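You operate a simulated robot arm through the tools that you are given. There is no shell and no other tool.

You are at the controls of a simulated robot arm. One attempt, no reset.

## Task
Lift the railing off the blue trestles onto the green-marked pallet; return the yellow bar to its grey trestle.
Fine: lift with the bar; free its hooks from the railing.

Only the result counts: the job must be done as asked and must still hold three seconds after the hand-in. Knocking over, shifting, dropping, spilling or breaking anything else fails it.

## Robot
A 7-joint arm with a three-finger gripper, fixed in place. Base frame: the origin is on the floor under the middle of its stand, x ahead of it, y to its left, z up. Lengths are in m, angles in rad, forces in N, time in s.
With the tool pointing down near the work surface it reaches from about 0.1 to 0.78 m from the base axis. Its first joint turns from -2.897 to 2.897 rad. Payload 2.69 kg.
The TCP is the grasp point between the finger pads, 0.03 m short of the fingertips. In the tool frame z runs along the fingers and y along their closing line. The gripper opens to 0.128 m; its body begins 0.117 m behind the TCP.
Orientation is that of the tool frame in the base frame, as a unit quaternion [x, y, z, w]. With the fingers straight down and closing along the base's y, the tool's x points along the base's -x, its y along +y and its z along -z.

## Interface
- The arm moves only by the tool move_arm. Its argument "commands" is a list of rows, each a list of 7 numbers: the shift along the base's x, y, z in m, then the turn, a rotation vector about the base's x, y, z in degrees, then the closure in counts, from 0 (fully open) to 255 (shut). In form: [[dx, dy, dz, rx, ry, rz, hand], ...]. A call has 1 to 20 rows; each row is the pose to reach, as a shift and turn from the pose commanded when the call began. A row lasts 0.2 s, in which the tool goes at most 0.05 m and 0.15 rad; a call with a longer step from one row to the next is refused whole, and so is a gripper value outside its range. A pose out of reach is approached as far as the arm can. The call stops where the force on the tool passes 90 N (or 10 N more than at its start, if that is more) or the arm is blocked; 0.2 s more then pass. Each finger travels about 0.127 m/s and halts on what it meets, pressing with about 39 N; the grip force reading is that of the motor and also rises with nothing between the fingers. The clock runs only during rows and for 0.2 s after the last one: add rows that repeat a pose to give the fingers time. The reply holds the time, the measured pose of the TCP, the force on the tool along the base axes, the opening and the grip force, in the units named above and with some noise, with the torque about the TCP (base axes, N m) and any sound that the robot's microphone picked up.
- Cameras (640 x 400 px; columns grow to the right, rows downward): "scene" is fixed at [0.2038, -0.6453, 1.8373]; the picture's right is [0.99, -0.12, 0.00], its down [-0.03, -0.27, -0.96] and it looks along [0.11, 0.95, -0.28] (base axes); focal length 336 px, centre (320, 200). "wrist" rides on the gripper at [0.058, 0.054, -0.131] in the tool frame; the picture's right is [-0.68, 0.74, 0.00], its down [-0.62, -0.57, -0.55] and it looks along [-0.40, -0.37, 0.84] (tool axes); focal length 234 px, centre (320, 200).
- get_image(camera): a new picture of that camera. No time passes.
- slide_trunk(by): moves the trunk up (or, below 0, down) by that many m; the arm rides with it, the base frame stays. It gives what a move gives, with no picture.
- measure_at(camera, pixels): there is no depth. For up to 12 entries [column, row, z] of the newest picture of that camera ("zoom" is the newest enlarged one), the place [x, y] in the base frame at which the ray of that pixel passes the height z, good to about 0.002 m, but the place of the scene camera against the robot may be out by one fixed shift of up to 0.025 m in any direction. No time passes.
- zoom(camera, box): a new picture of the part [left, top, right, bottom] of that camera's present view, enlarged. No time passes.
- hand_in(): hands the job in; it is judged then, once.

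Open the gripper and draw the arm clear of the work before you hand the job in, unless the task says otherwise.

The tools are called after "Emit:" as a command line: name --pt "numbers of a row" for each row, then --argument value for the rest, lists and objects as JSON in quotes. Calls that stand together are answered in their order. move_arm: Moves the arm, as the interface text tells. Its arguments: {"type":"object","properties":{"commands":{"type":"array","items":{"type":"array","items":{"type":"number"}}}},"required":["commands"]} The other tools are called the same way: slide_trunk (by) moves the trunk up or down; get_image (camera) takes a picture; measure_at (camera, pixels) gives the place at which the rays of pixels pass given heights; zoom (camera, box) takes an enlarged picture of a part of a camera's view; hand_in () hands the job in.

At the start:

```text
time_s: 0.0
ee_pos: [0.359, 0.6151, 1.5404]
tcp_rot: [-0.001, 0.999, 0.046, 0.024]
contact_force: [0.1, 0.3, -0.2]
ft_torque: [0.02, 0.0, -0.03]
opening: 0.1279
gripper_force: 0.0
trunk travel left (down, up): [-0.15, 0.2]
```

scene: 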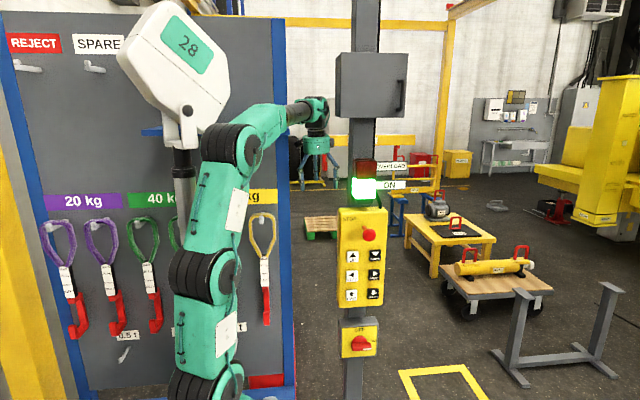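
wrist: 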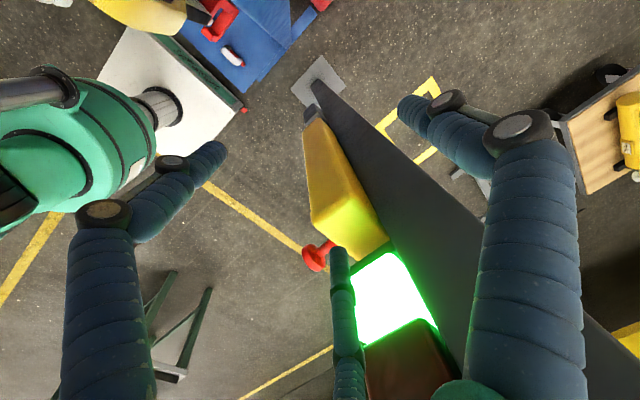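

I start by looking at both cameras closely to understand the scene before moving anything. The scene picture shows a yellow pendant at about (362,255), with a green ON lamp and an OVERLOAD lamp.

Emit:
zoom --camera "scene" --box '[310, 140, 430, 215]'

Emit:
zoom --camera "scene" --box '[320, 200, 410, 365]'

Emit:
zoom --camera "scene" --box '[0, 0, 320, 200]'

Emit:
zoom --camera "scene" --box '[0, 200, 320, 400]'

Emit:
zoom --camera "scene" --box '[400, 150, 640, 300]'

Emit:
zoom --camera "scene" --box '[280, 100, 460, 250]'

```text
5.33 times, centred on (370, 178) of scene
```

zoom: 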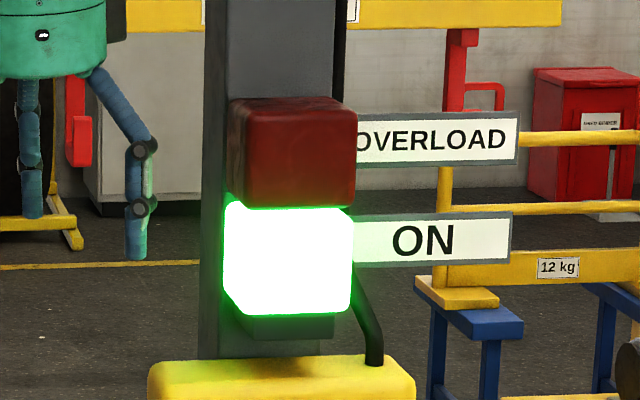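

```text
2.42 times, centred on (365, 282) of scene
```

zoom: 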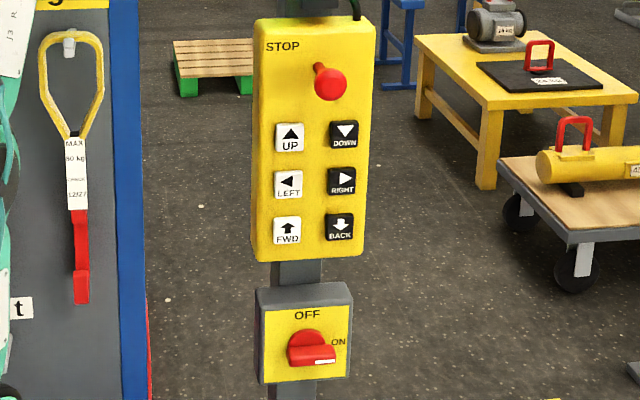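

```text
2.00 times, centred on (160, 100) of scene
```

zoom: 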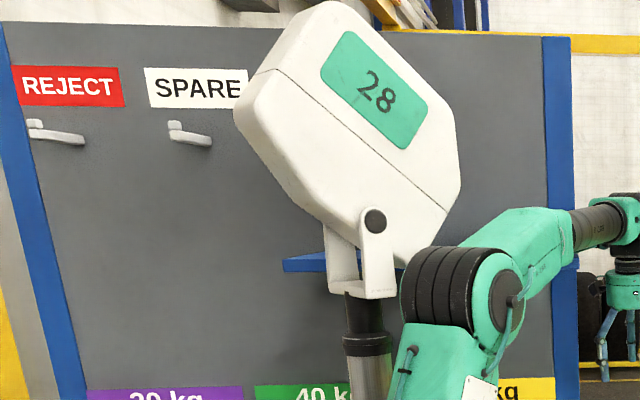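

```text
2.00 times, centred on (160, 300) of scene
```

zoom: 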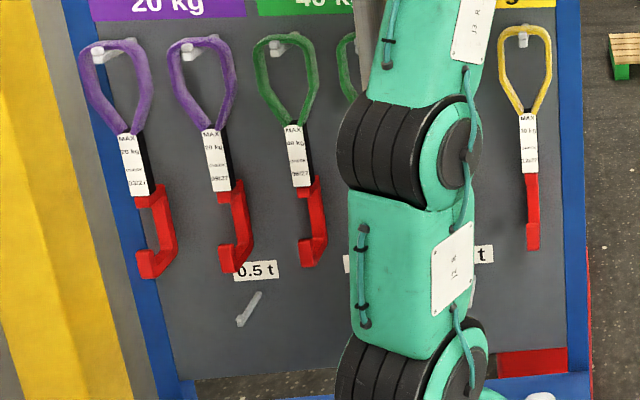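

```text
2.67 times, centred on (520, 225) of scene
```

zoom: 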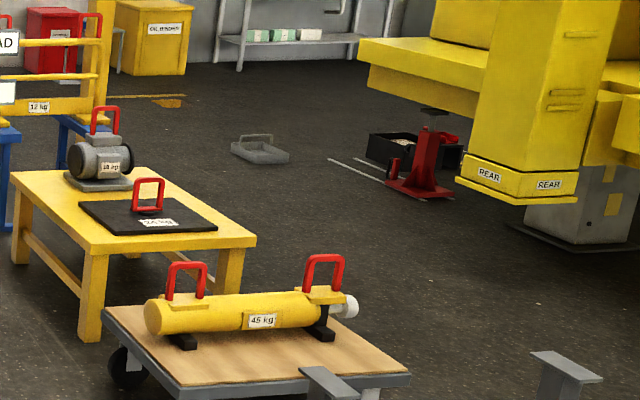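

```text
2.67 times, centred on (370, 175) of scene
```

zoom: 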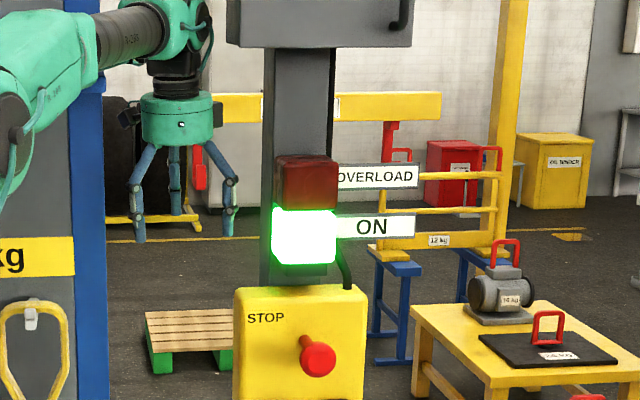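

I need to understand what carries the yellow bar and where the crane is, so I zoom into the far part of the scene around (360,140) and the upper region.

Emit:
zoom --camera "scene" --box '[270, 0, 480, 130]'

Emit:
zoom --camera "scene" --box '[380, 130, 470, 230]'

Emit:
zoom --camera "scene" --box '[280, 125, 350, 245]'

Emit:
zoom --camera "scene" --box '[440, 250, 640, 400]'

Emit:
zoom --camera "scene" --box '[440, 0, 640, 130]'

Emit:
zoom --camera "wrist" --box '[160, 0, 480, 200]'

```text
3.05 times, centred on (375, 65) of scene
```

zoom: 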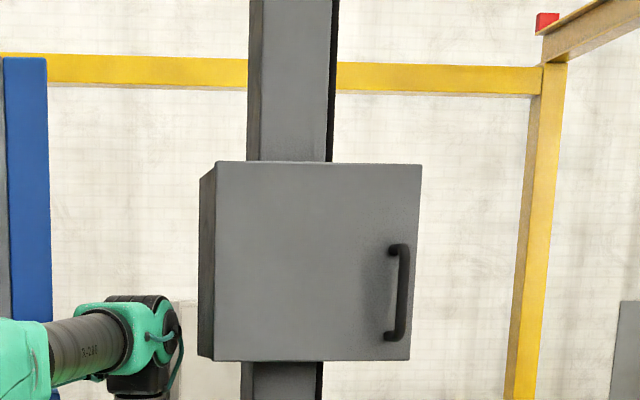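

```text
4.00 times, centred on (425, 180) of scene
```

zoom: 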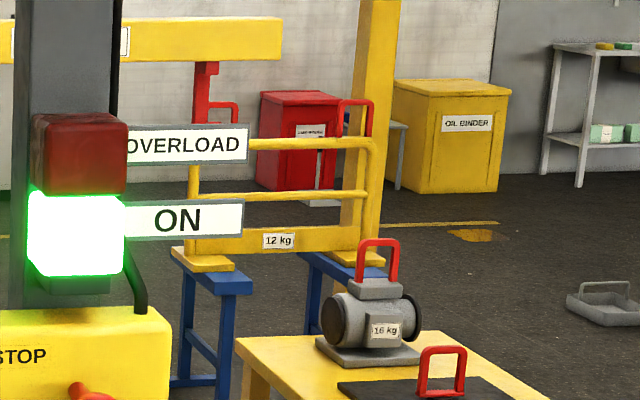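

```text
3.33 times, centred on (315, 185) of scene
```

zoom: 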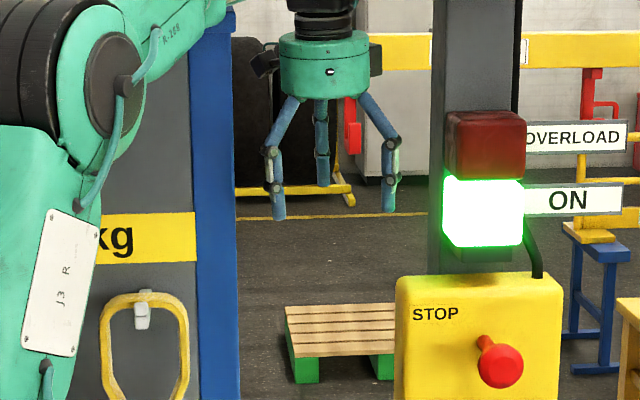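

```text
2.67 times, centred on (540, 325) of scene
```

zoom: 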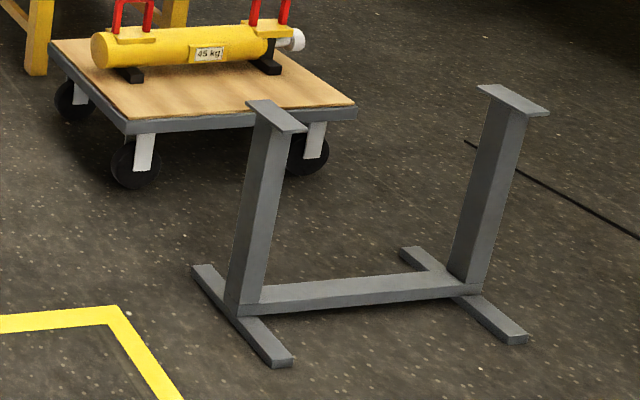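

```text
3.08 times, centred on (540, 65) of scene
```

zoom: 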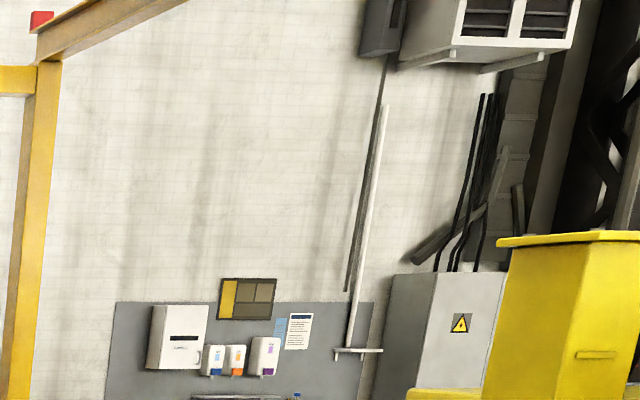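

```text
2.00 times, centred on (320, 100) of wrist
```

zoom: 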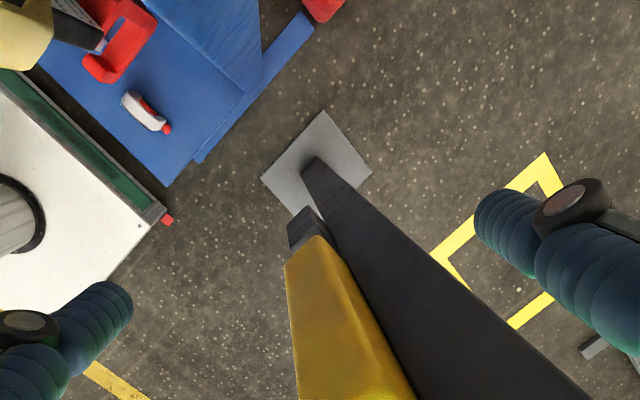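

The gripper at (317,150) stands between the sling board (right edge near x≈0.23) and the pendant column (x≈0.45). The crane is evidently driven by the pendant buttons, so I first shut the fingers in place to make a pointer and see how the tips come together.

Emit:
move_arm --pt "0 0 0 0 0 0 255" --pt "0 0 0 0 0 0 255" --pt "0 0 0 0 0 0 255" --pt "0 0 0 0 0 0 255" --pt "0 0 0 0 0 0 255"

Emit:
get_image --camera "wrist"

Emit:
get_image --camera "scene"

```text
time_s: 1.2
ee_pos: [0.3531, 0.6025, 1.5406]
tcp_rot: [0.0, 0.998, 0.05, 0.027]
contact_force: [-0.2, 0.2, 1.1]
ft_torque: [0.03, -0.01, 0.0]
opening: 0.0019
gripper_force: 31.2
trunk travel left (down, up): [-0.15, 0.2]
```

```text
taken
```

wrist: 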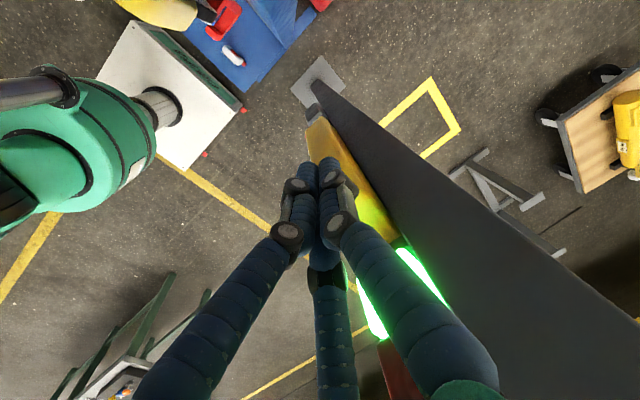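

```text
taken
```

scene: 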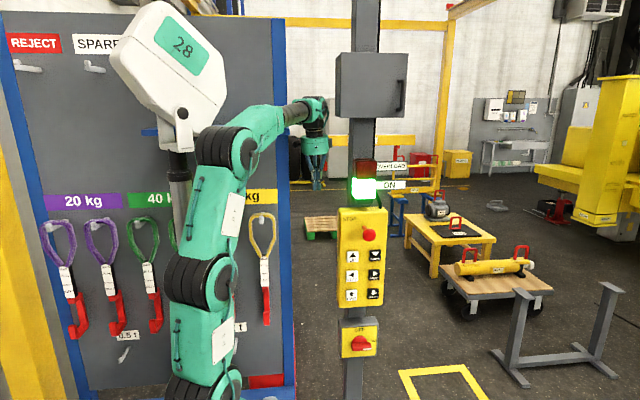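

Closed, the three tips meet in a point at (325,175) of the wrist picture, so it will serve to press buttons. I now draw the hand straight back (-y), out of the gap between board and column.

Emit:
move_arm --pt "0 -0.03 0 0 0 0 255" --pt "0 -0.07 0 0 0 0 255" --pt "0 -0.11 0 0 0 0 255" --pt "0 -0.15 0 0 0 0 255" --pt "0 -0.19 0 0 0 0 255"

Emit:
get_image --camera "scene"

Emit:
get_image --camera "wrist"

```text
time_s: 2.4
ee_pos: [0.3547, 0.4186, 1.537]
tcp_rot: [0.0, 0.999, 0.048, 0.026]
contact_force: [0.4, -0.2, 1.1]
ft_torque: [-0.02, -0.01, 0.03]
opening: 0.0024
gripper_force: 31.4
trunk travel left (down, up): [-0.15, 0.2]
```

```text
taken
```

scene: 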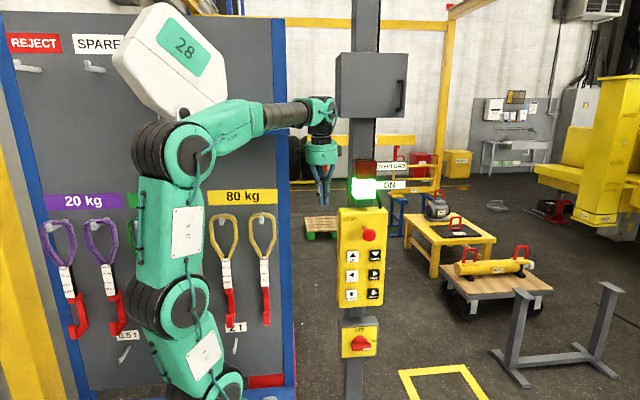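

```text
taken
```

wrist: 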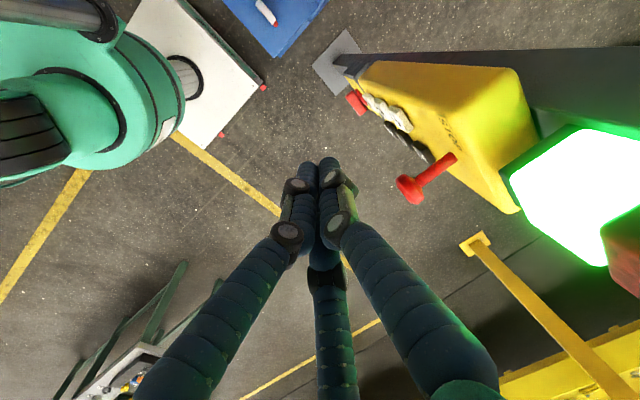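

The hand is now clear of the column, and the wrist picture shows the pendant from the side with the STOP mushroom at (410,190). I measure the pendant features in both cameras to place the buttons.

Emit:
zoom --camera "wrist" --box '[310, 30, 550, 230]'

Emit:
measure_at --camera "scene" --pixels '[[368, 235, 1.4], [368, 235, 1.36], [351, 256, 1.3], [351, 256, 1.34], [374, 255, 1.3], [351, 276, 1.22], [374, 275, 1.22], [351, 295, 1.15], [374, 294, 1.15], [340, 210, 1.44], [384, 210, 1.44], [360, 343, 0.98]]'

Emit:
measure_at --camera "wrist" --pixels '[[410, 190, 1.4], [410, 190, 1.36], [355, 101, 1.0], [355, 101, 0.95], [440, 62, 1.3]]'

```text
2.00 times, centred on (430, 130) of wrist
```

zoom: 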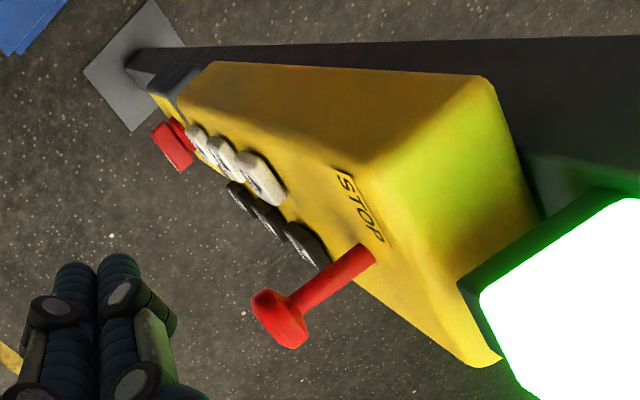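

```text
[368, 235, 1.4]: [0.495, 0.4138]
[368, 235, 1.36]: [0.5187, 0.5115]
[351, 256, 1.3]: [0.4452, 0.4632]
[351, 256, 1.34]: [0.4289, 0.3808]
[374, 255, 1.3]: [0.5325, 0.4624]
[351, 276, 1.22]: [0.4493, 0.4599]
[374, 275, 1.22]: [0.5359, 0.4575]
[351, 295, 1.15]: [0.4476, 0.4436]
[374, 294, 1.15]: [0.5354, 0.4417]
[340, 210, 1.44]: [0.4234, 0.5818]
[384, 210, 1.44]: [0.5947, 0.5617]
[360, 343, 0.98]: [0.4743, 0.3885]
```

```text
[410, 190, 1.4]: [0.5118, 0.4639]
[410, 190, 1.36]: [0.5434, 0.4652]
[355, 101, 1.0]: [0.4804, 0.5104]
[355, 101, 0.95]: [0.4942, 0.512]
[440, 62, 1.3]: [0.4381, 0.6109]
```

The STOP knob tip lies near (0.53, 0.464, 1.38), and the buttons sit a bit deeper below it. I draw further back in -y and start turning the tool about +x toward pointing at the panel.

Emit:
move_arm --pt "0 -0.03 0 0 0 0 255" --pt "0 -0.06 0 4 0 0 255" --pt "0 -0.09 0 10 0 0 255" --pt "0 -0.12 0 18 0 0 255" --pt "0 -0.15 0 26 0 0 255" --pt "0 -0.17 0 34 0 0 255"

Emit:
get_image --camera "scene"

Emit:
get_image --camera "wrist"

```text
time_s: 3.8
ee_pos: [0.3545, 0.2488, 1.5372]
tcp_rot: [0.008, 0.94, 0.339, 0.025]
contact_force: [0.2, 0.3, 0.7]
ft_torque: [-0.01, 0.0, 0.0]
opening: 0.0021
gripper_force: 31.4
trunk travel left (down, up): [-0.15, 0.2]
```

```text
taken
```

scene: 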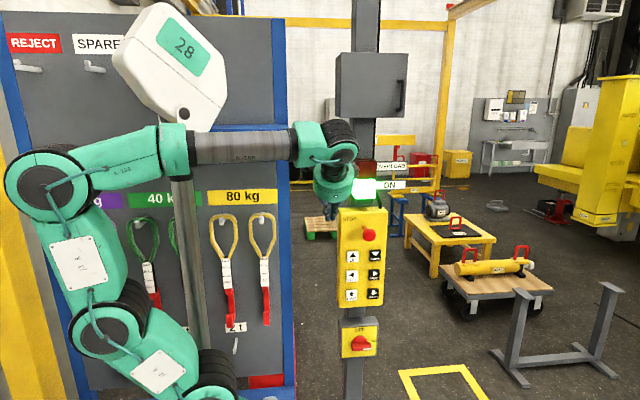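

```text
taken
```

wrist: 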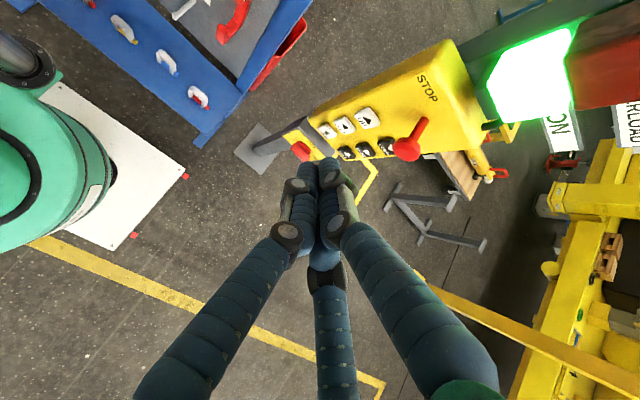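

The hand swung back cleanly and the buttons are visible in the wrist picture at (327,130)–(385,145). I continue turning until the tool points along +y and lower it to button height, well short of the panel.

Emit:
move_arm --pt "0.01 0 -0.025 7 0 0 255" --pt "0.02 0 -0.05 14 0 0 255" --pt "0.03 0 -0.075 21 0 0 255" --pt "0.04 0 -0.1 28 0 0 255" --pt "0.05 0 -0.125 35 0 0 255" --pt "0.06 0 -0.15 42 0 0 255" --pt "0.07 0 -0.175 50 0 0 255"

Emit:
get_image --camera "scene"

Emit:
get_image --camera "wrist"

```text
time_s: 5.4
ee_pos: [0.4244, 0.2493, 1.3633]
tcp_rot: [0.016, 0.71, 0.704, 0.02]
contact_force: [-0.1, -0.1, 0.2]
ft_torque: [-0.05, 0.01, -0.05]
opening: 0.0024
gripper_force: 31.3
trunk travel left (down, up): [-0.15, 0.2]
```

```text
taken
```

scene: 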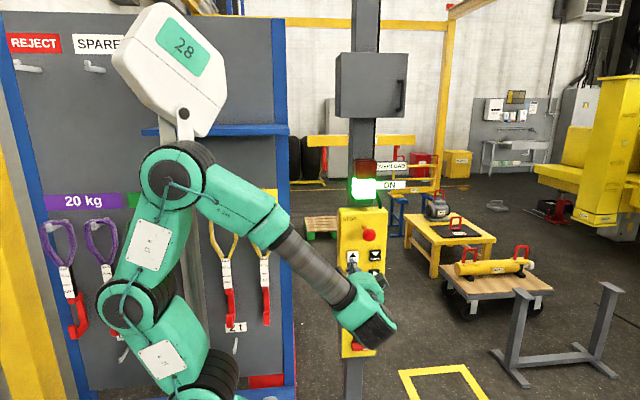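

```text
taken
```

wrist: 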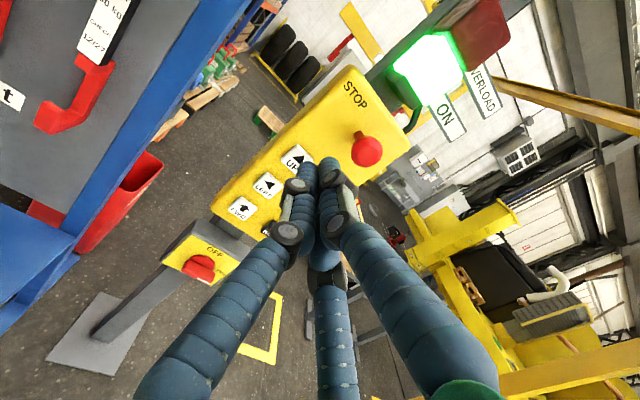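

Now the tool points at the panel and no longer hides the bar in the scene view (bar from about (308,140) to (415,140)). I zoom on the bar, railing and pallet area, and on the panel in the wrist view.

Emit:
zoom --camera "scene" --box '[290, 110, 450, 250]'

Emit:
zoom --camera "wrist" --box '[240, 0, 400, 130]'

Emit:
zoom --camera "wrist" --box '[160, 50, 480, 290]'

Emit:
zoom --camera "wrist" --box '[360, 100, 640, 300]'

```text
2.86 times, centred on (370, 180) of scene
```

zoom: 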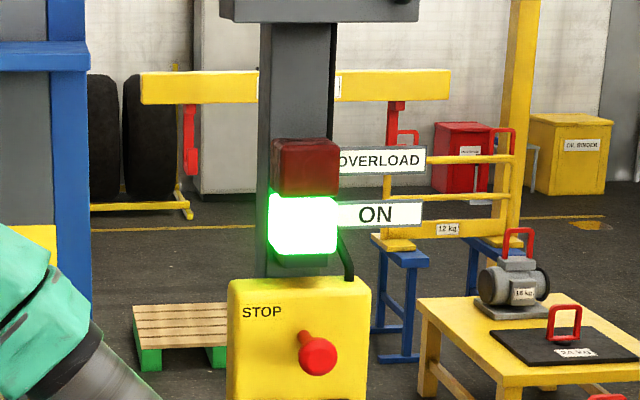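

```text
3.08 times, centred on (320, 65) of wrist
```

zoom: 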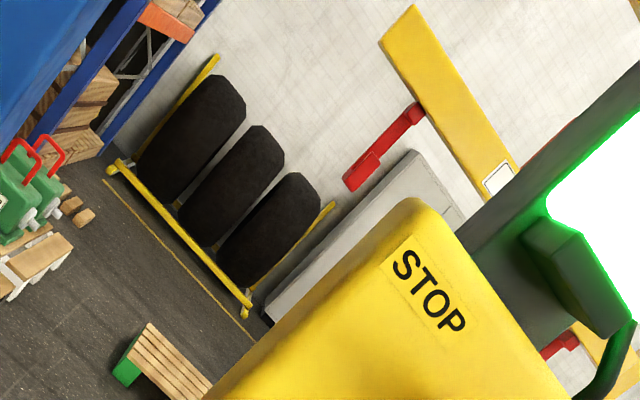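

```text
1.67 times, centred on (320, 170) of wrist
```

zoom: 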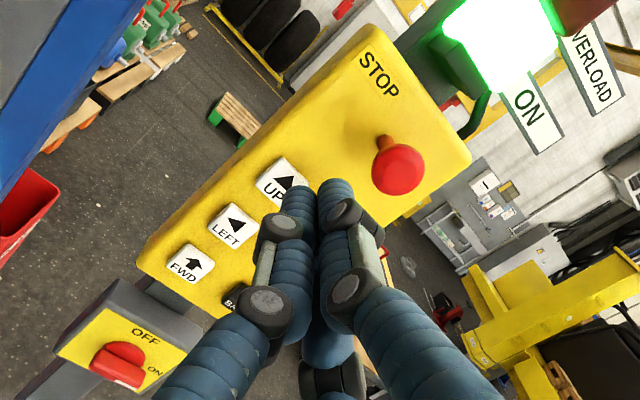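

```text
2.00 times, centred on (500, 200) of wrist
```

zoom: 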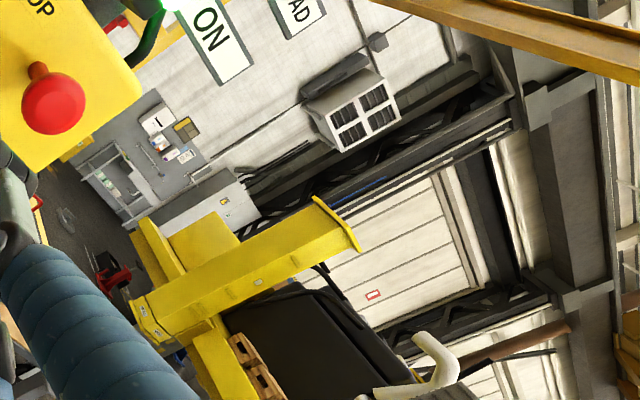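

The bar hangs level with two red hooks at about (324,165) and (397,155), and the pallet lies left at (322,228). I measure the button centres and the bar with both cameras' rays to intersect them.

Emit:
zoom --camera "wrist" --box '[200, 120, 360, 260]'

Emit:
measure_at --camera "wrist" --pixels '[[294, 157, 1.34], [294, 157, 1.3], [294, 157, 1.26], [266, 185, 1.24], [266, 185, 1.2], [240, 208, 1.18], [240, 208, 1.14], [366, 150, 1.4], [366, 150, 1.36], [330.4, 61.1, 1.4], [330.4, 61.1, 1.41], [330.4, 61.1, 1.3]]'

Emit:
measure_at --camera "scene" --pixels '[[324.5, 171.3, 1.5], [324.5, 171.3, 1.4], [324.5, 171.3, 1.3], [307.4, 135.2, 1.6], [307.4, 135.2, 1.5], [415, 135, 1.6]]'

```text
2.86 times, centred on (280, 190) of wrist
```

zoom: 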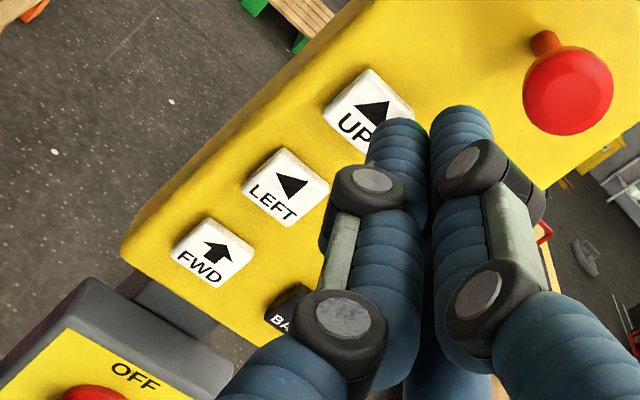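

```text
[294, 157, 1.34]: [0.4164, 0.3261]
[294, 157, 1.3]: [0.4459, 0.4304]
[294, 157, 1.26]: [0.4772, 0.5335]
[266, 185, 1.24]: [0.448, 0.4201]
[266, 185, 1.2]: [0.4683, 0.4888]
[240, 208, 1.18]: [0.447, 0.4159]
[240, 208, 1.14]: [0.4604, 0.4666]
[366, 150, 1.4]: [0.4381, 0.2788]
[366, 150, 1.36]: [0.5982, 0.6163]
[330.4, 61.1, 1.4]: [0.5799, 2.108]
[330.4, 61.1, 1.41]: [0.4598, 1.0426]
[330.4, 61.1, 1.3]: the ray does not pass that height
```

```text
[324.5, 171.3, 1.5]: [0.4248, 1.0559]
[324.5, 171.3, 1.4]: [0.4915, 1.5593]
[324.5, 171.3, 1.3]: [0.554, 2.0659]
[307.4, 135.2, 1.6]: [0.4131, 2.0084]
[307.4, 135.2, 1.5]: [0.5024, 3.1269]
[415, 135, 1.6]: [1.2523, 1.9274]
```

STOP's knob triangulates well from two wrist poses at (0.527, 0.464, 1.378), which suggests the scene camera is off by about +0.02 in x. I shift the hand sideways to get a second wrist baseline on the buttons.

Emit:
move_arm --pt "0.03 -0.02 0 0 0 0 255" --pt "0.06 -0.04 0 0 0 0 255" --pt "0.09 -0.05 0 0 0 0 255" --pt "0.1 -0.05 0 0 0 0 255"

Emit:
get_image --camera "wrist"

Emit:
zoom --camera "wrist" --box '[160, 80, 360, 230]'

```text
time_s: 6.4
ee_pos: [0.5233, 0.2, 1.3615]
tcp_rot: [0.018, 0.71, 0.704, 0.019]
contact_force: [-0.7, 0.4, 0.3]
ft_torque: [-0.02, 0.0, -0.01]
opening: 0.0021
gripper_force: 31.5
trunk travel left (down, up): [-0.15, 0.2]
```

```text
taken
```

wrist: 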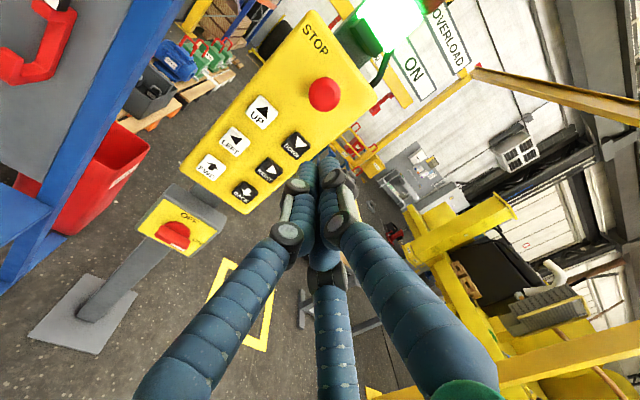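

```text
2.67 times, centred on (260, 155) of wrist
```

zoom: 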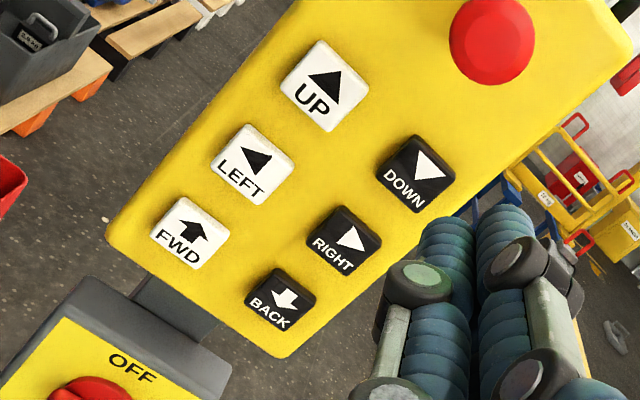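

All six buttons are visible now: UP (324,85), LEFT (253,165), FWD (190,232), DOWN (415,173), RIGHT (344,241), BACK (281,298) in the zoom. I take their rays.

Emit:
measure_at --camera "zoom" --pixels '[[324, 85, 1.3], [324, 85, 1.26], [253, 165, 1.24], [253, 165, 1.2], [190, 232, 1.18], [190, 232, 1.14], [415, 173, 1.3], [415, 173, 1.26], [344, 241, 1.24], [344, 241, 1.2], [281, 298, 1.18], [281, 298, 1.14]]'

Emit:
measure_at --camera "zoom" --pixels '[[491, 40, 1.4], [491, 40, 1.36]]'

```text
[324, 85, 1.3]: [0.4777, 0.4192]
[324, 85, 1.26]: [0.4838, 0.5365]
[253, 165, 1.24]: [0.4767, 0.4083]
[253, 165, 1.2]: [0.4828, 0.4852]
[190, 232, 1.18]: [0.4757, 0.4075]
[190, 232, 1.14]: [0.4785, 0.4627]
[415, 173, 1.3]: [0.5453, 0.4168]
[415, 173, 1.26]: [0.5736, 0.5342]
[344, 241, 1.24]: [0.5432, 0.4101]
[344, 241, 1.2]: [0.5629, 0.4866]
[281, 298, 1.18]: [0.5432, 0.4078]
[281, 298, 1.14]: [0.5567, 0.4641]
```

```text
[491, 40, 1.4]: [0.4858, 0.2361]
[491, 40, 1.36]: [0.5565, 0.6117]
```

Intersecting the rays puts the button faces near y≈0.55 with white column x≈0.485, black column x≈0.575, and rows z≈1.258 / 1.171 / 1.085. Before pressing anything I look closer at the hooks and the railing lugs.

Emit:
zoom --camera "scene" --box '[300, 125, 350, 185]'

Emit:
zoom --camera "scene" --box '[380, 130, 440, 190]'

Emit:
zoom --camera "wrist" --box '[320, 0, 480, 130]'

Emit:
zoom --camera "wrist" --box '[330, 80, 430, 180]'

```text
6.67 times, centred on (325, 155) of scene
```

zoom: 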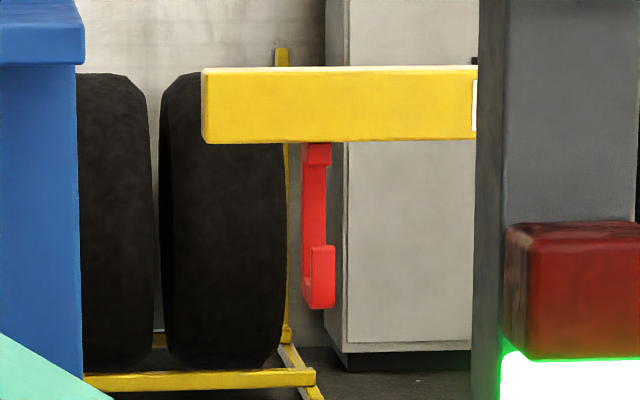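

```text
6.67 times, centred on (410, 160) of scene
```

zoom: 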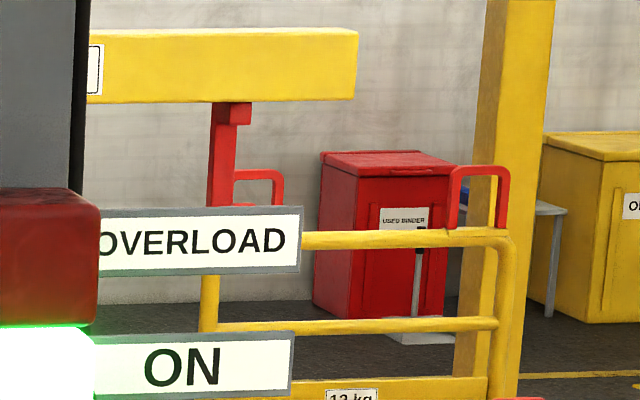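

```text
3.08 times, centred on (400, 65) of wrist
```

zoom: 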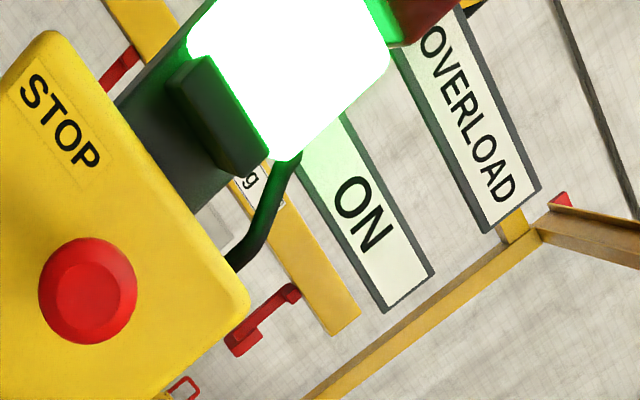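

```text
4.00 times, centred on (380, 130) of wrist
```

zoom: 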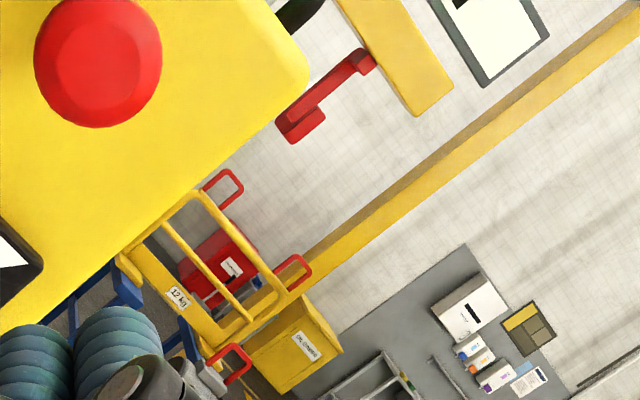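

The hooks are J-shaped with the lip toward the viewer (-y side): the strap must pass behind (+y of) the lug bar and the lip come through the loop. Now I bring the pointer in front of RIGHT (x≈0.577, z≈1.172), first down and sideways, then forward to stop short of the panel.

Emit:
move_arm --pt "0.015 0.01 -0.045 0 0 0 255" --pt "0.03 0.03 -0.085 0 0 0 255" --pt "0.045 0.05 -0.125 0 0 0 255" --pt "0.053 0.07 -0.165 0 0 0 255" --pt "0.053 0.11 -0.19 0 0 0 255" --pt "0.053 0.15 -0.19 0 0 0 255" --pt "0.053 0.19 -0.19 0 0 0 255" --pt "0.053 0.22 -0.19 0 0 0 255"

Emit:
get_image --camera "wrist"

Emit:
get_image --camera "scene"

```text
time_s: 8.2
ee_pos: [0.5782, 0.4206, 1.172]
tcp_rot: [0.017, 0.71, 0.703, 0.019]
contact_force: [0.4, -0.2, -0.2]
ft_torque: [-0.02, 0.04, -0.02]
opening: 0.0022
gripper_force: 30.9
trunk travel left (down, up): [-0.15, 0.2]
```

```text
taken
```

wrist: 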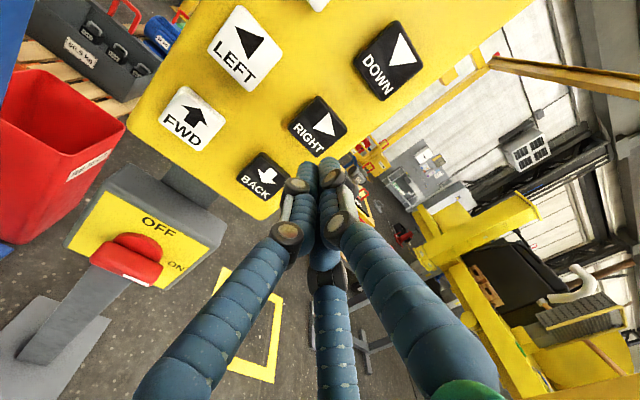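

```text
taken
```

scene: 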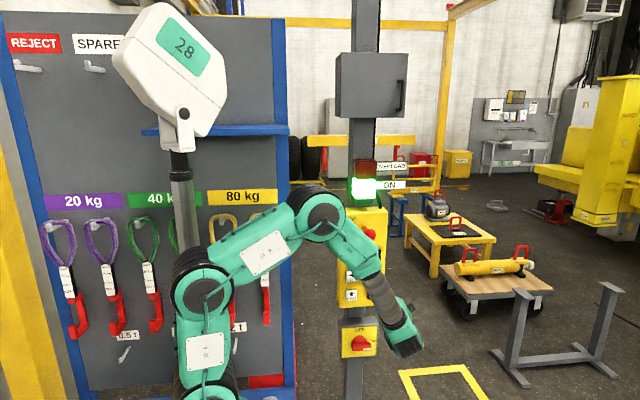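

The RIGHT button sits at (320,127) in the wrist picture. I refine its position along the ray and check where my tip would land.

Emit:
measure_at --camera "wrist" --pixels '[[319, 127, 1.19], [319, 127, 1.18], [319, 127, 1.17], [319, 127, 1.16], [237, 47, 1.18], [237, 47, 1.16], [187, 120, 1.1], [187, 120, 1.08], [390, 61, 1.24], [390, 61, 1.25], [262, 177, 1.1], [262, 177, 1.08]]'

Emit:
zoom --camera "wrist" --box '[240, 90, 400, 220]'

```text
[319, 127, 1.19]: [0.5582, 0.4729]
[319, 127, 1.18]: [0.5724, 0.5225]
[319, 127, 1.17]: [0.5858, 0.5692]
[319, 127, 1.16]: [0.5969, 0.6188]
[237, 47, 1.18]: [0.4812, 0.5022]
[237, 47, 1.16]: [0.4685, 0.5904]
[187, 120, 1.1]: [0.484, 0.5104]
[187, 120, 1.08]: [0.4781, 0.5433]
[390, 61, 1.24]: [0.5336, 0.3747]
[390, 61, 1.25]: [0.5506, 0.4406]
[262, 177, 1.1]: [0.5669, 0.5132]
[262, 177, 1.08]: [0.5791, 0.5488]
```

```text
3.08 times, centred on (320, 155) of wrist
```

zoom: 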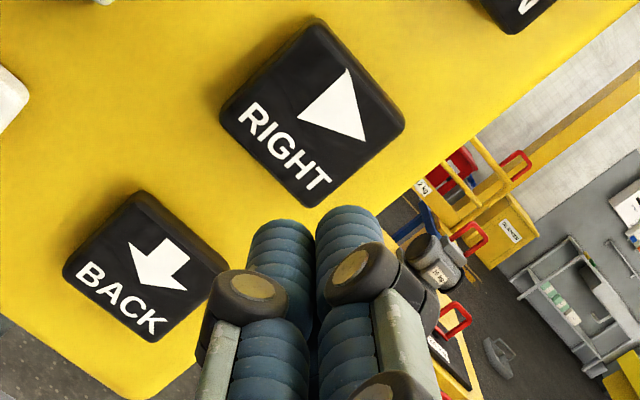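

Combining poses, RIGHT is at about (0.573, 0.527, 1.179) and the tip is now at y≈0.45. I align and advance until just short of contact.

Emit:
move_arm --pt "-0.005 0.02 0.007 0 0 0 255" --pt "-0.005 0.04 0.007 0 0 0 255" --pt "-0.005 0.055 0.007 0 0 0 255" --pt "-0.005 0.06 0.007 0 0 0 255"

Emit:
get_image --camera "wrist"

```text
time_s: 9.2
ee_pos: [0.5706, 0.4803, 1.1787]
tcp_rot: [0.017, 0.71, 0.704, 0.019]
contact_force: [-0.4, -0.4, -0.1]
ft_torque: [0.0, 0.01, 0.01]
opening: 0.0023
gripper_force: 31.3
trunk travel left (down, up): [-0.15, 0.2]
```

```text
taken
```

wrist: 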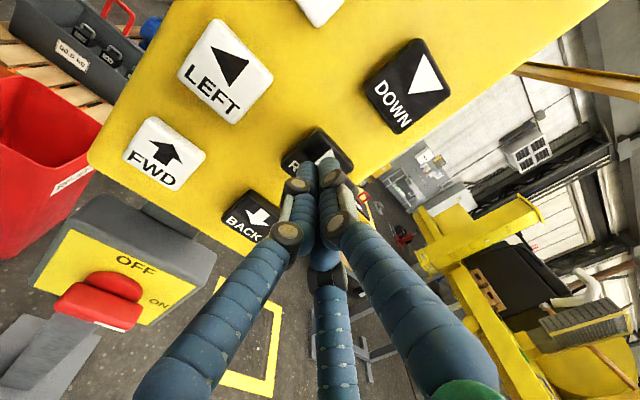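

The tip covers the lower part of RIGHT and there is no contact yet. I creep forward 15 mm and read the force.

Emit:
move_arm --pt "0 0.008 0 0 0 0 255" --pt "0 0.015 0 0 0 0 255"

```text
time_s: 9.8
ee_pos: [0.5717, 0.4931, 1.1798]
tcp_rot: [0.018, 0.71, 0.704, 0.019]
contact_force: [-0.8, 0.1, 0.0]
ft_torque: [0.0, -0.02, 0.03]
opening: 0.0023
gripper_force: 31.0
trunk travel left (down, up): [-0.15, 0.2]
```

No contact at tip y≈0.523 yet. I creep on another 8 mm.

Emit:
move_arm --pt "0 0.004 0 0 0 0 255" --pt "0 0.008 0 0 0 0 255"

```text
time_s: 10.4
ee_pos: [0.5717, 0.5017, 1.1797]
tcp_rot: [0.017, 0.71, 0.704, 0.018]
contact_force: [-0.2, -2.4, -1.7]
ft_torque: [-0.02, 0.0, 0.04]
opening: 0.0021
gripper_force: 31.8
trunk travel left (down, up): [-0.15, 0.2]
```

There is a first touch (-2.4 N along y). I check whether the crane has reacted before pressing harder.

Emit:
get_image --camera "scene"

Emit:
move_arm --pt "0 0.004 0 0 0 0 255" --pt "0 0 0 0 0 0 255" --pt "0 -0.008 0 0 0 0 255"

Emit:
get_image --camera "scene"

```text
taken
```

scene: 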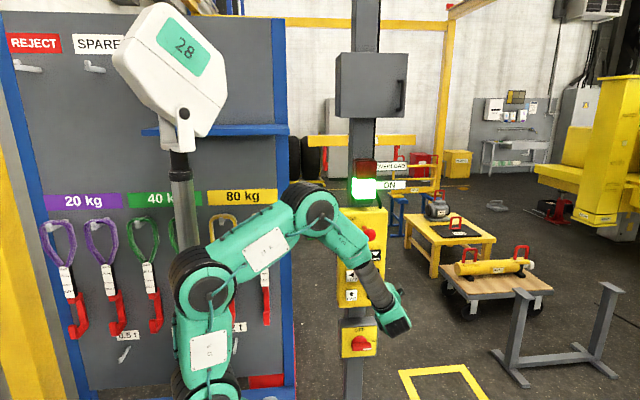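

```text
time_s: 11.2
ee_pos: [0.5731, 0.4943, 1.1795]
tcp_rot: [0.017, 0.71, 0.704, 0.019]
contact_force: [0.0, 1.1, -0.7]
ft_torque: [0.0, -0.03, -0.02]
opening: 0.002
gripper_force: 32.1
trunk travel left (down, up): [-0.15, 0.2]
```

```text
taken
```

scene: 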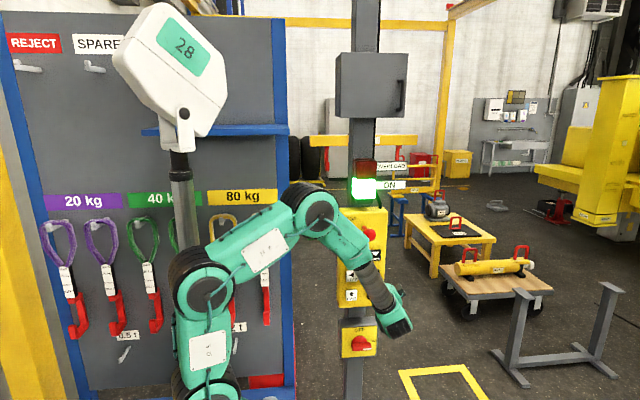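

The bar seems to have shifted a couple of pixels right. I zoom with the same box as before (left bar end was at zoom x=201) to measure it.

Emit:
zoom --camera "scene" --box '[300, 125, 350, 185]'

Emit:
zoom --camera "scene" --box '[380, 130, 440, 190]'

```text
6.67 times, centred on (325, 155) of scene
```

zoom: 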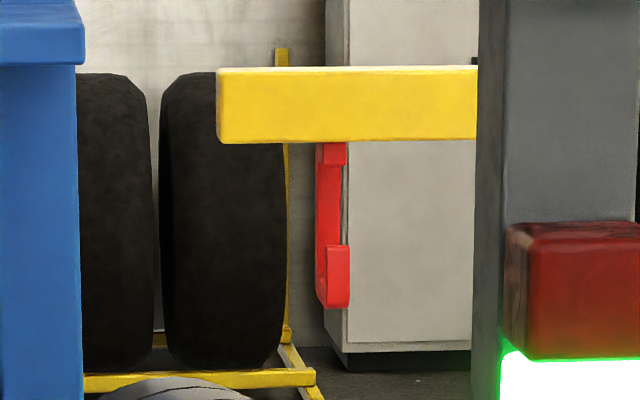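

```text
6.67 times, centred on (410, 160) of scene
```

zoom: 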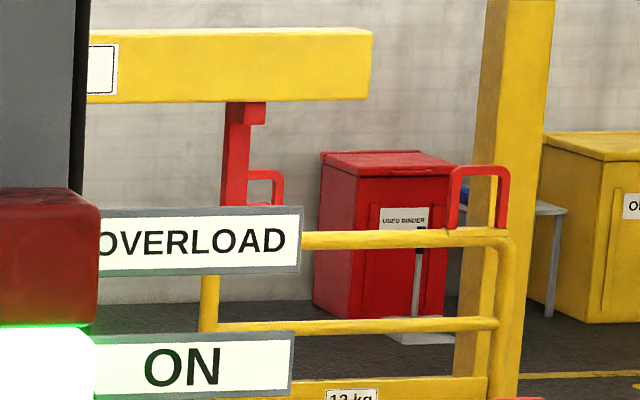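

A short touch moved the bar right: its left end went from zoom x 201 to 217, about 0.016 m. I now hold RIGHT for about 2 s and back off, to learn the speed.

Emit:
move_arm --pt "0 0.014 0 0 0 0 255" --pt "0 0.014 0 0 0 0 255" --pt "0 0.014 0 0 0 0 255" --pt "0 0.014 0 0 0 0 255" --pt "0 0.014 0 0 0 0 255" --pt "0 0.014 0 0 0 0 255" --pt "0 0.014 0 0 0 0 255" --pt "0 0.014 0 0 0 0 255" --pt "0 0.014 0 0 0 0 255" --pt "0 0.014 0 0 0 0 255" --pt "0 -0.006 0 0 0 0 255"

Emit:
get_image --camera "scene"

Emit:
zoom --camera "scene" --box '[300, 125, 350, 185]'

Emit:
zoom --camera "scene" --box '[380, 130, 440, 190]'

```text
time_s: 13.6
ee_pos: [0.5716, 0.4889, 1.1797]
tcp_rot: [0.017, 0.71, 0.704, 0.02]
contact_force: [0.3, -0.1, -0.9]
ft_torque: [0.03, -0.03, 0.0]
opening: 0.0022
gripper_force: 31.3
trunk travel left (down, up): [-0.15, 0.2]
```

```text
taken
```

scene: 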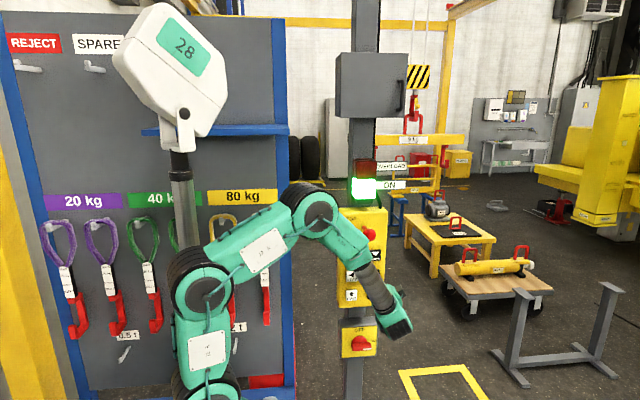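

```text
6.67 times, centred on (325, 155) of scene
```

zoom: 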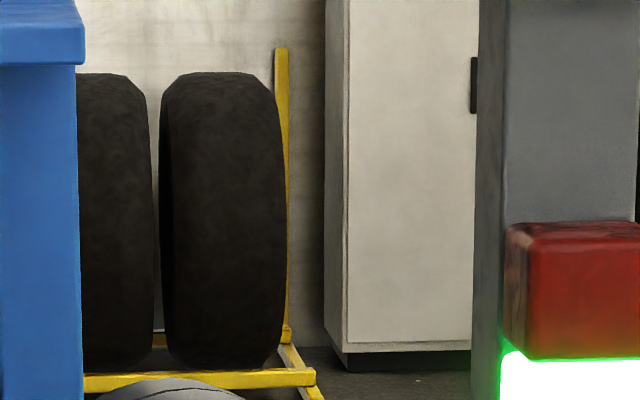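

```text
6.67 times, centred on (410, 160) of scene
```

zoom: 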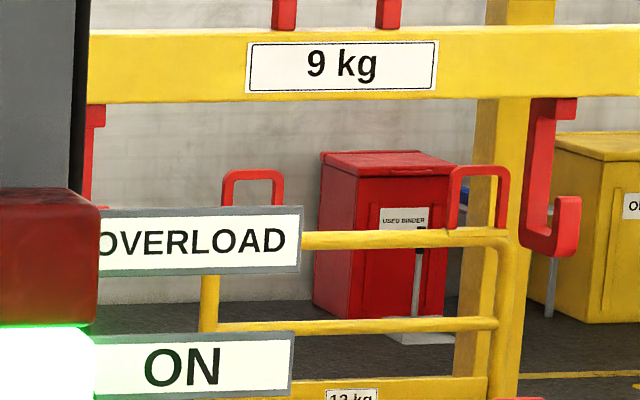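

That moved the bar about 49 px (≈0.33 m), so the speed is about 0.16 m/s; the bar (9 kg) hangs on the crane's striped hook block at (418,77). I wait a second to see whether the load swings or coasts.

Emit:
move_arm --pt "0 0 0 0 0 0 255" --pt "0 0 0 0 0 0 255" --pt "0 0 0 0 0 0 255" --pt "0 0 0 0 0 0 255"

Emit:
zoom --camera "scene" --box '[380, 60, 480, 180]'

Emit:
zoom --camera "scene" --box '[380, 130, 440, 190]'

Emit:
get_image --camera "wrist"

```text
time_s: 14.6
ee_pos: [0.5714, 0.4884, 1.1784]
tcp_rot: [0.016, 0.71, 0.703, 0.019]
contact_force: [0.1, 0.3, 0.0]
ft_torque: [0.0, 0.02, 0.0]
opening: 0.002
gripper_force: 31.7
trunk travel left (down, up): [-0.15, 0.2]
```

```text
3.33 times, centred on (430, 120) of scene
```

zoom: 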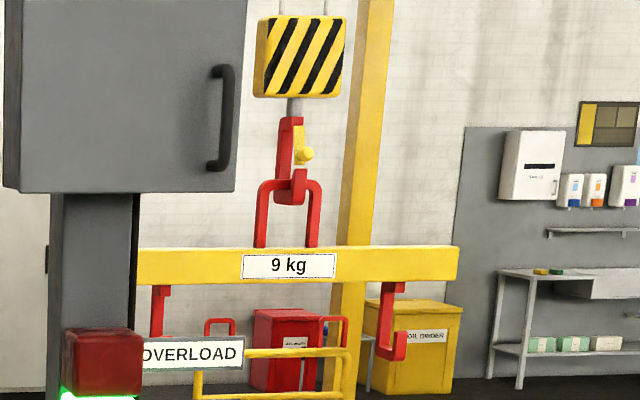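

```text
6.67 times, centred on (410, 160) of scene
```

zoom: 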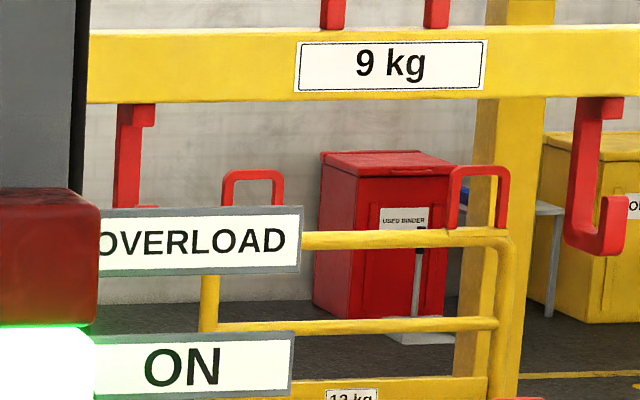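

```text
taken
```

wrist: 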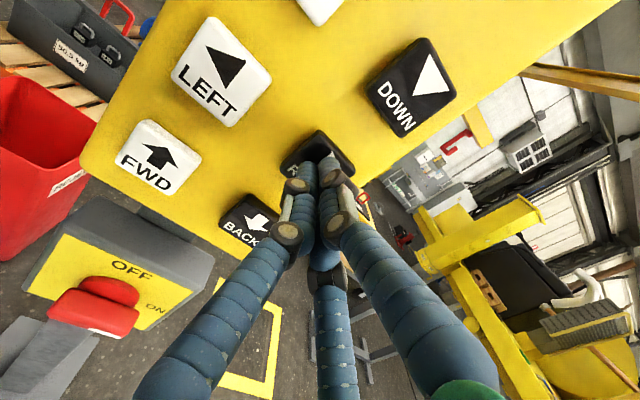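

The bar drifted another ~7 px during the wait, so there is coasting or swing. I wait another second and compare the label position (295–487 in the zoom).

Emit:
move_arm --pt "0 0 0 0 0 0 255" --pt "0 0 0 0 0 0 255" --pt "0 0 0 0 0 0 255"

Emit:
zoom --camera "scene" --box '[380, 130, 440, 190]'

Emit:
move_arm --pt "0 0 0 0 0 0 255" --pt "0 0 0 0 0 0 255" --pt "0 0 0 0 0 0 255"

Emit:
zoom --camera "scene" --box '[380, 130, 440, 190]'

Emit:
move_arm --pt "0 0 0 0 0 0 255" --pt "0 0 0 0 0 0 255" --pt "0 0 0 0 0 0 255"

Emit:
zoom --camera "scene" --box '[380, 130, 440, 190]'

```text
time_s: 15.4
ee_pos: [0.571, 0.4875, 1.1793]
tcp_rot: [0.017, 0.71, 0.704, 0.019]
contact_force: [-0.3, -1.6, 1.0]
ft_torque: [0.01, -0.01, -0.03]
opening: 0.002
gripper_force: 31.5
trunk travel left (down, up): [-0.15, 0.2]
```

```text
6.67 times, centred on (410, 160) of scene
```

zoom: 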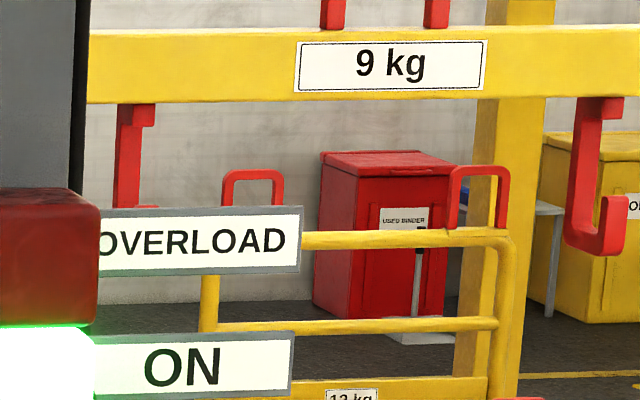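

```text
time_s: 16.2
ee_pos: [0.571, 0.4873, 1.1794]
tcp_rot: [0.018, 0.71, 0.704, 0.019]
contact_force: [-0.2, -0.4, -0.5]
ft_torque: [-0.02, -0.03, -0.01]
opening: 0.0021
gripper_force: 31.5
trunk travel left (down, up): [-0.15, 0.2]
```

```text
6.67 times, centred on (410, 160) of scene
```

zoom: 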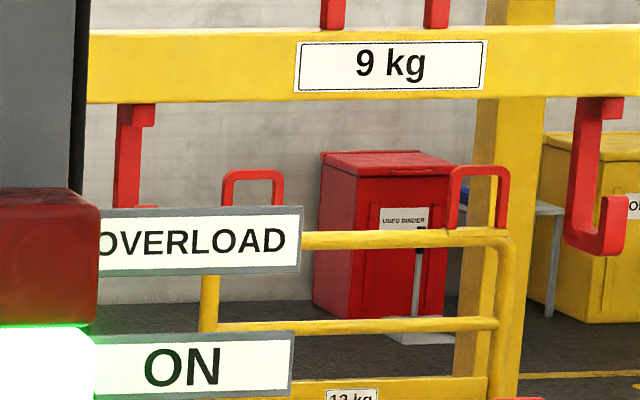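

```text
time_s: 17.0
ee_pos: [0.5712, 0.4884, 1.1795]
tcp_rot: [0.016, 0.71, 0.704, 0.02]
contact_force: [0.3, 0.2, 0.3]
ft_torque: [-0.01, 0.02, 0.05]
opening: 0.0021
gripper_force: 31.8
trunk travel left (down, up): [-0.15, 0.2]
```

```text
6.67 times, centred on (410, 160) of scene
```

zoom: 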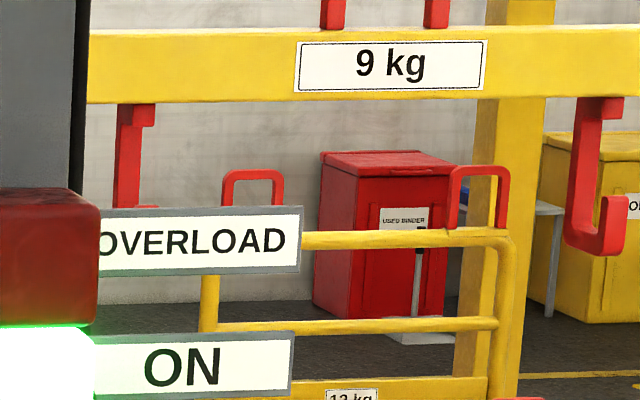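

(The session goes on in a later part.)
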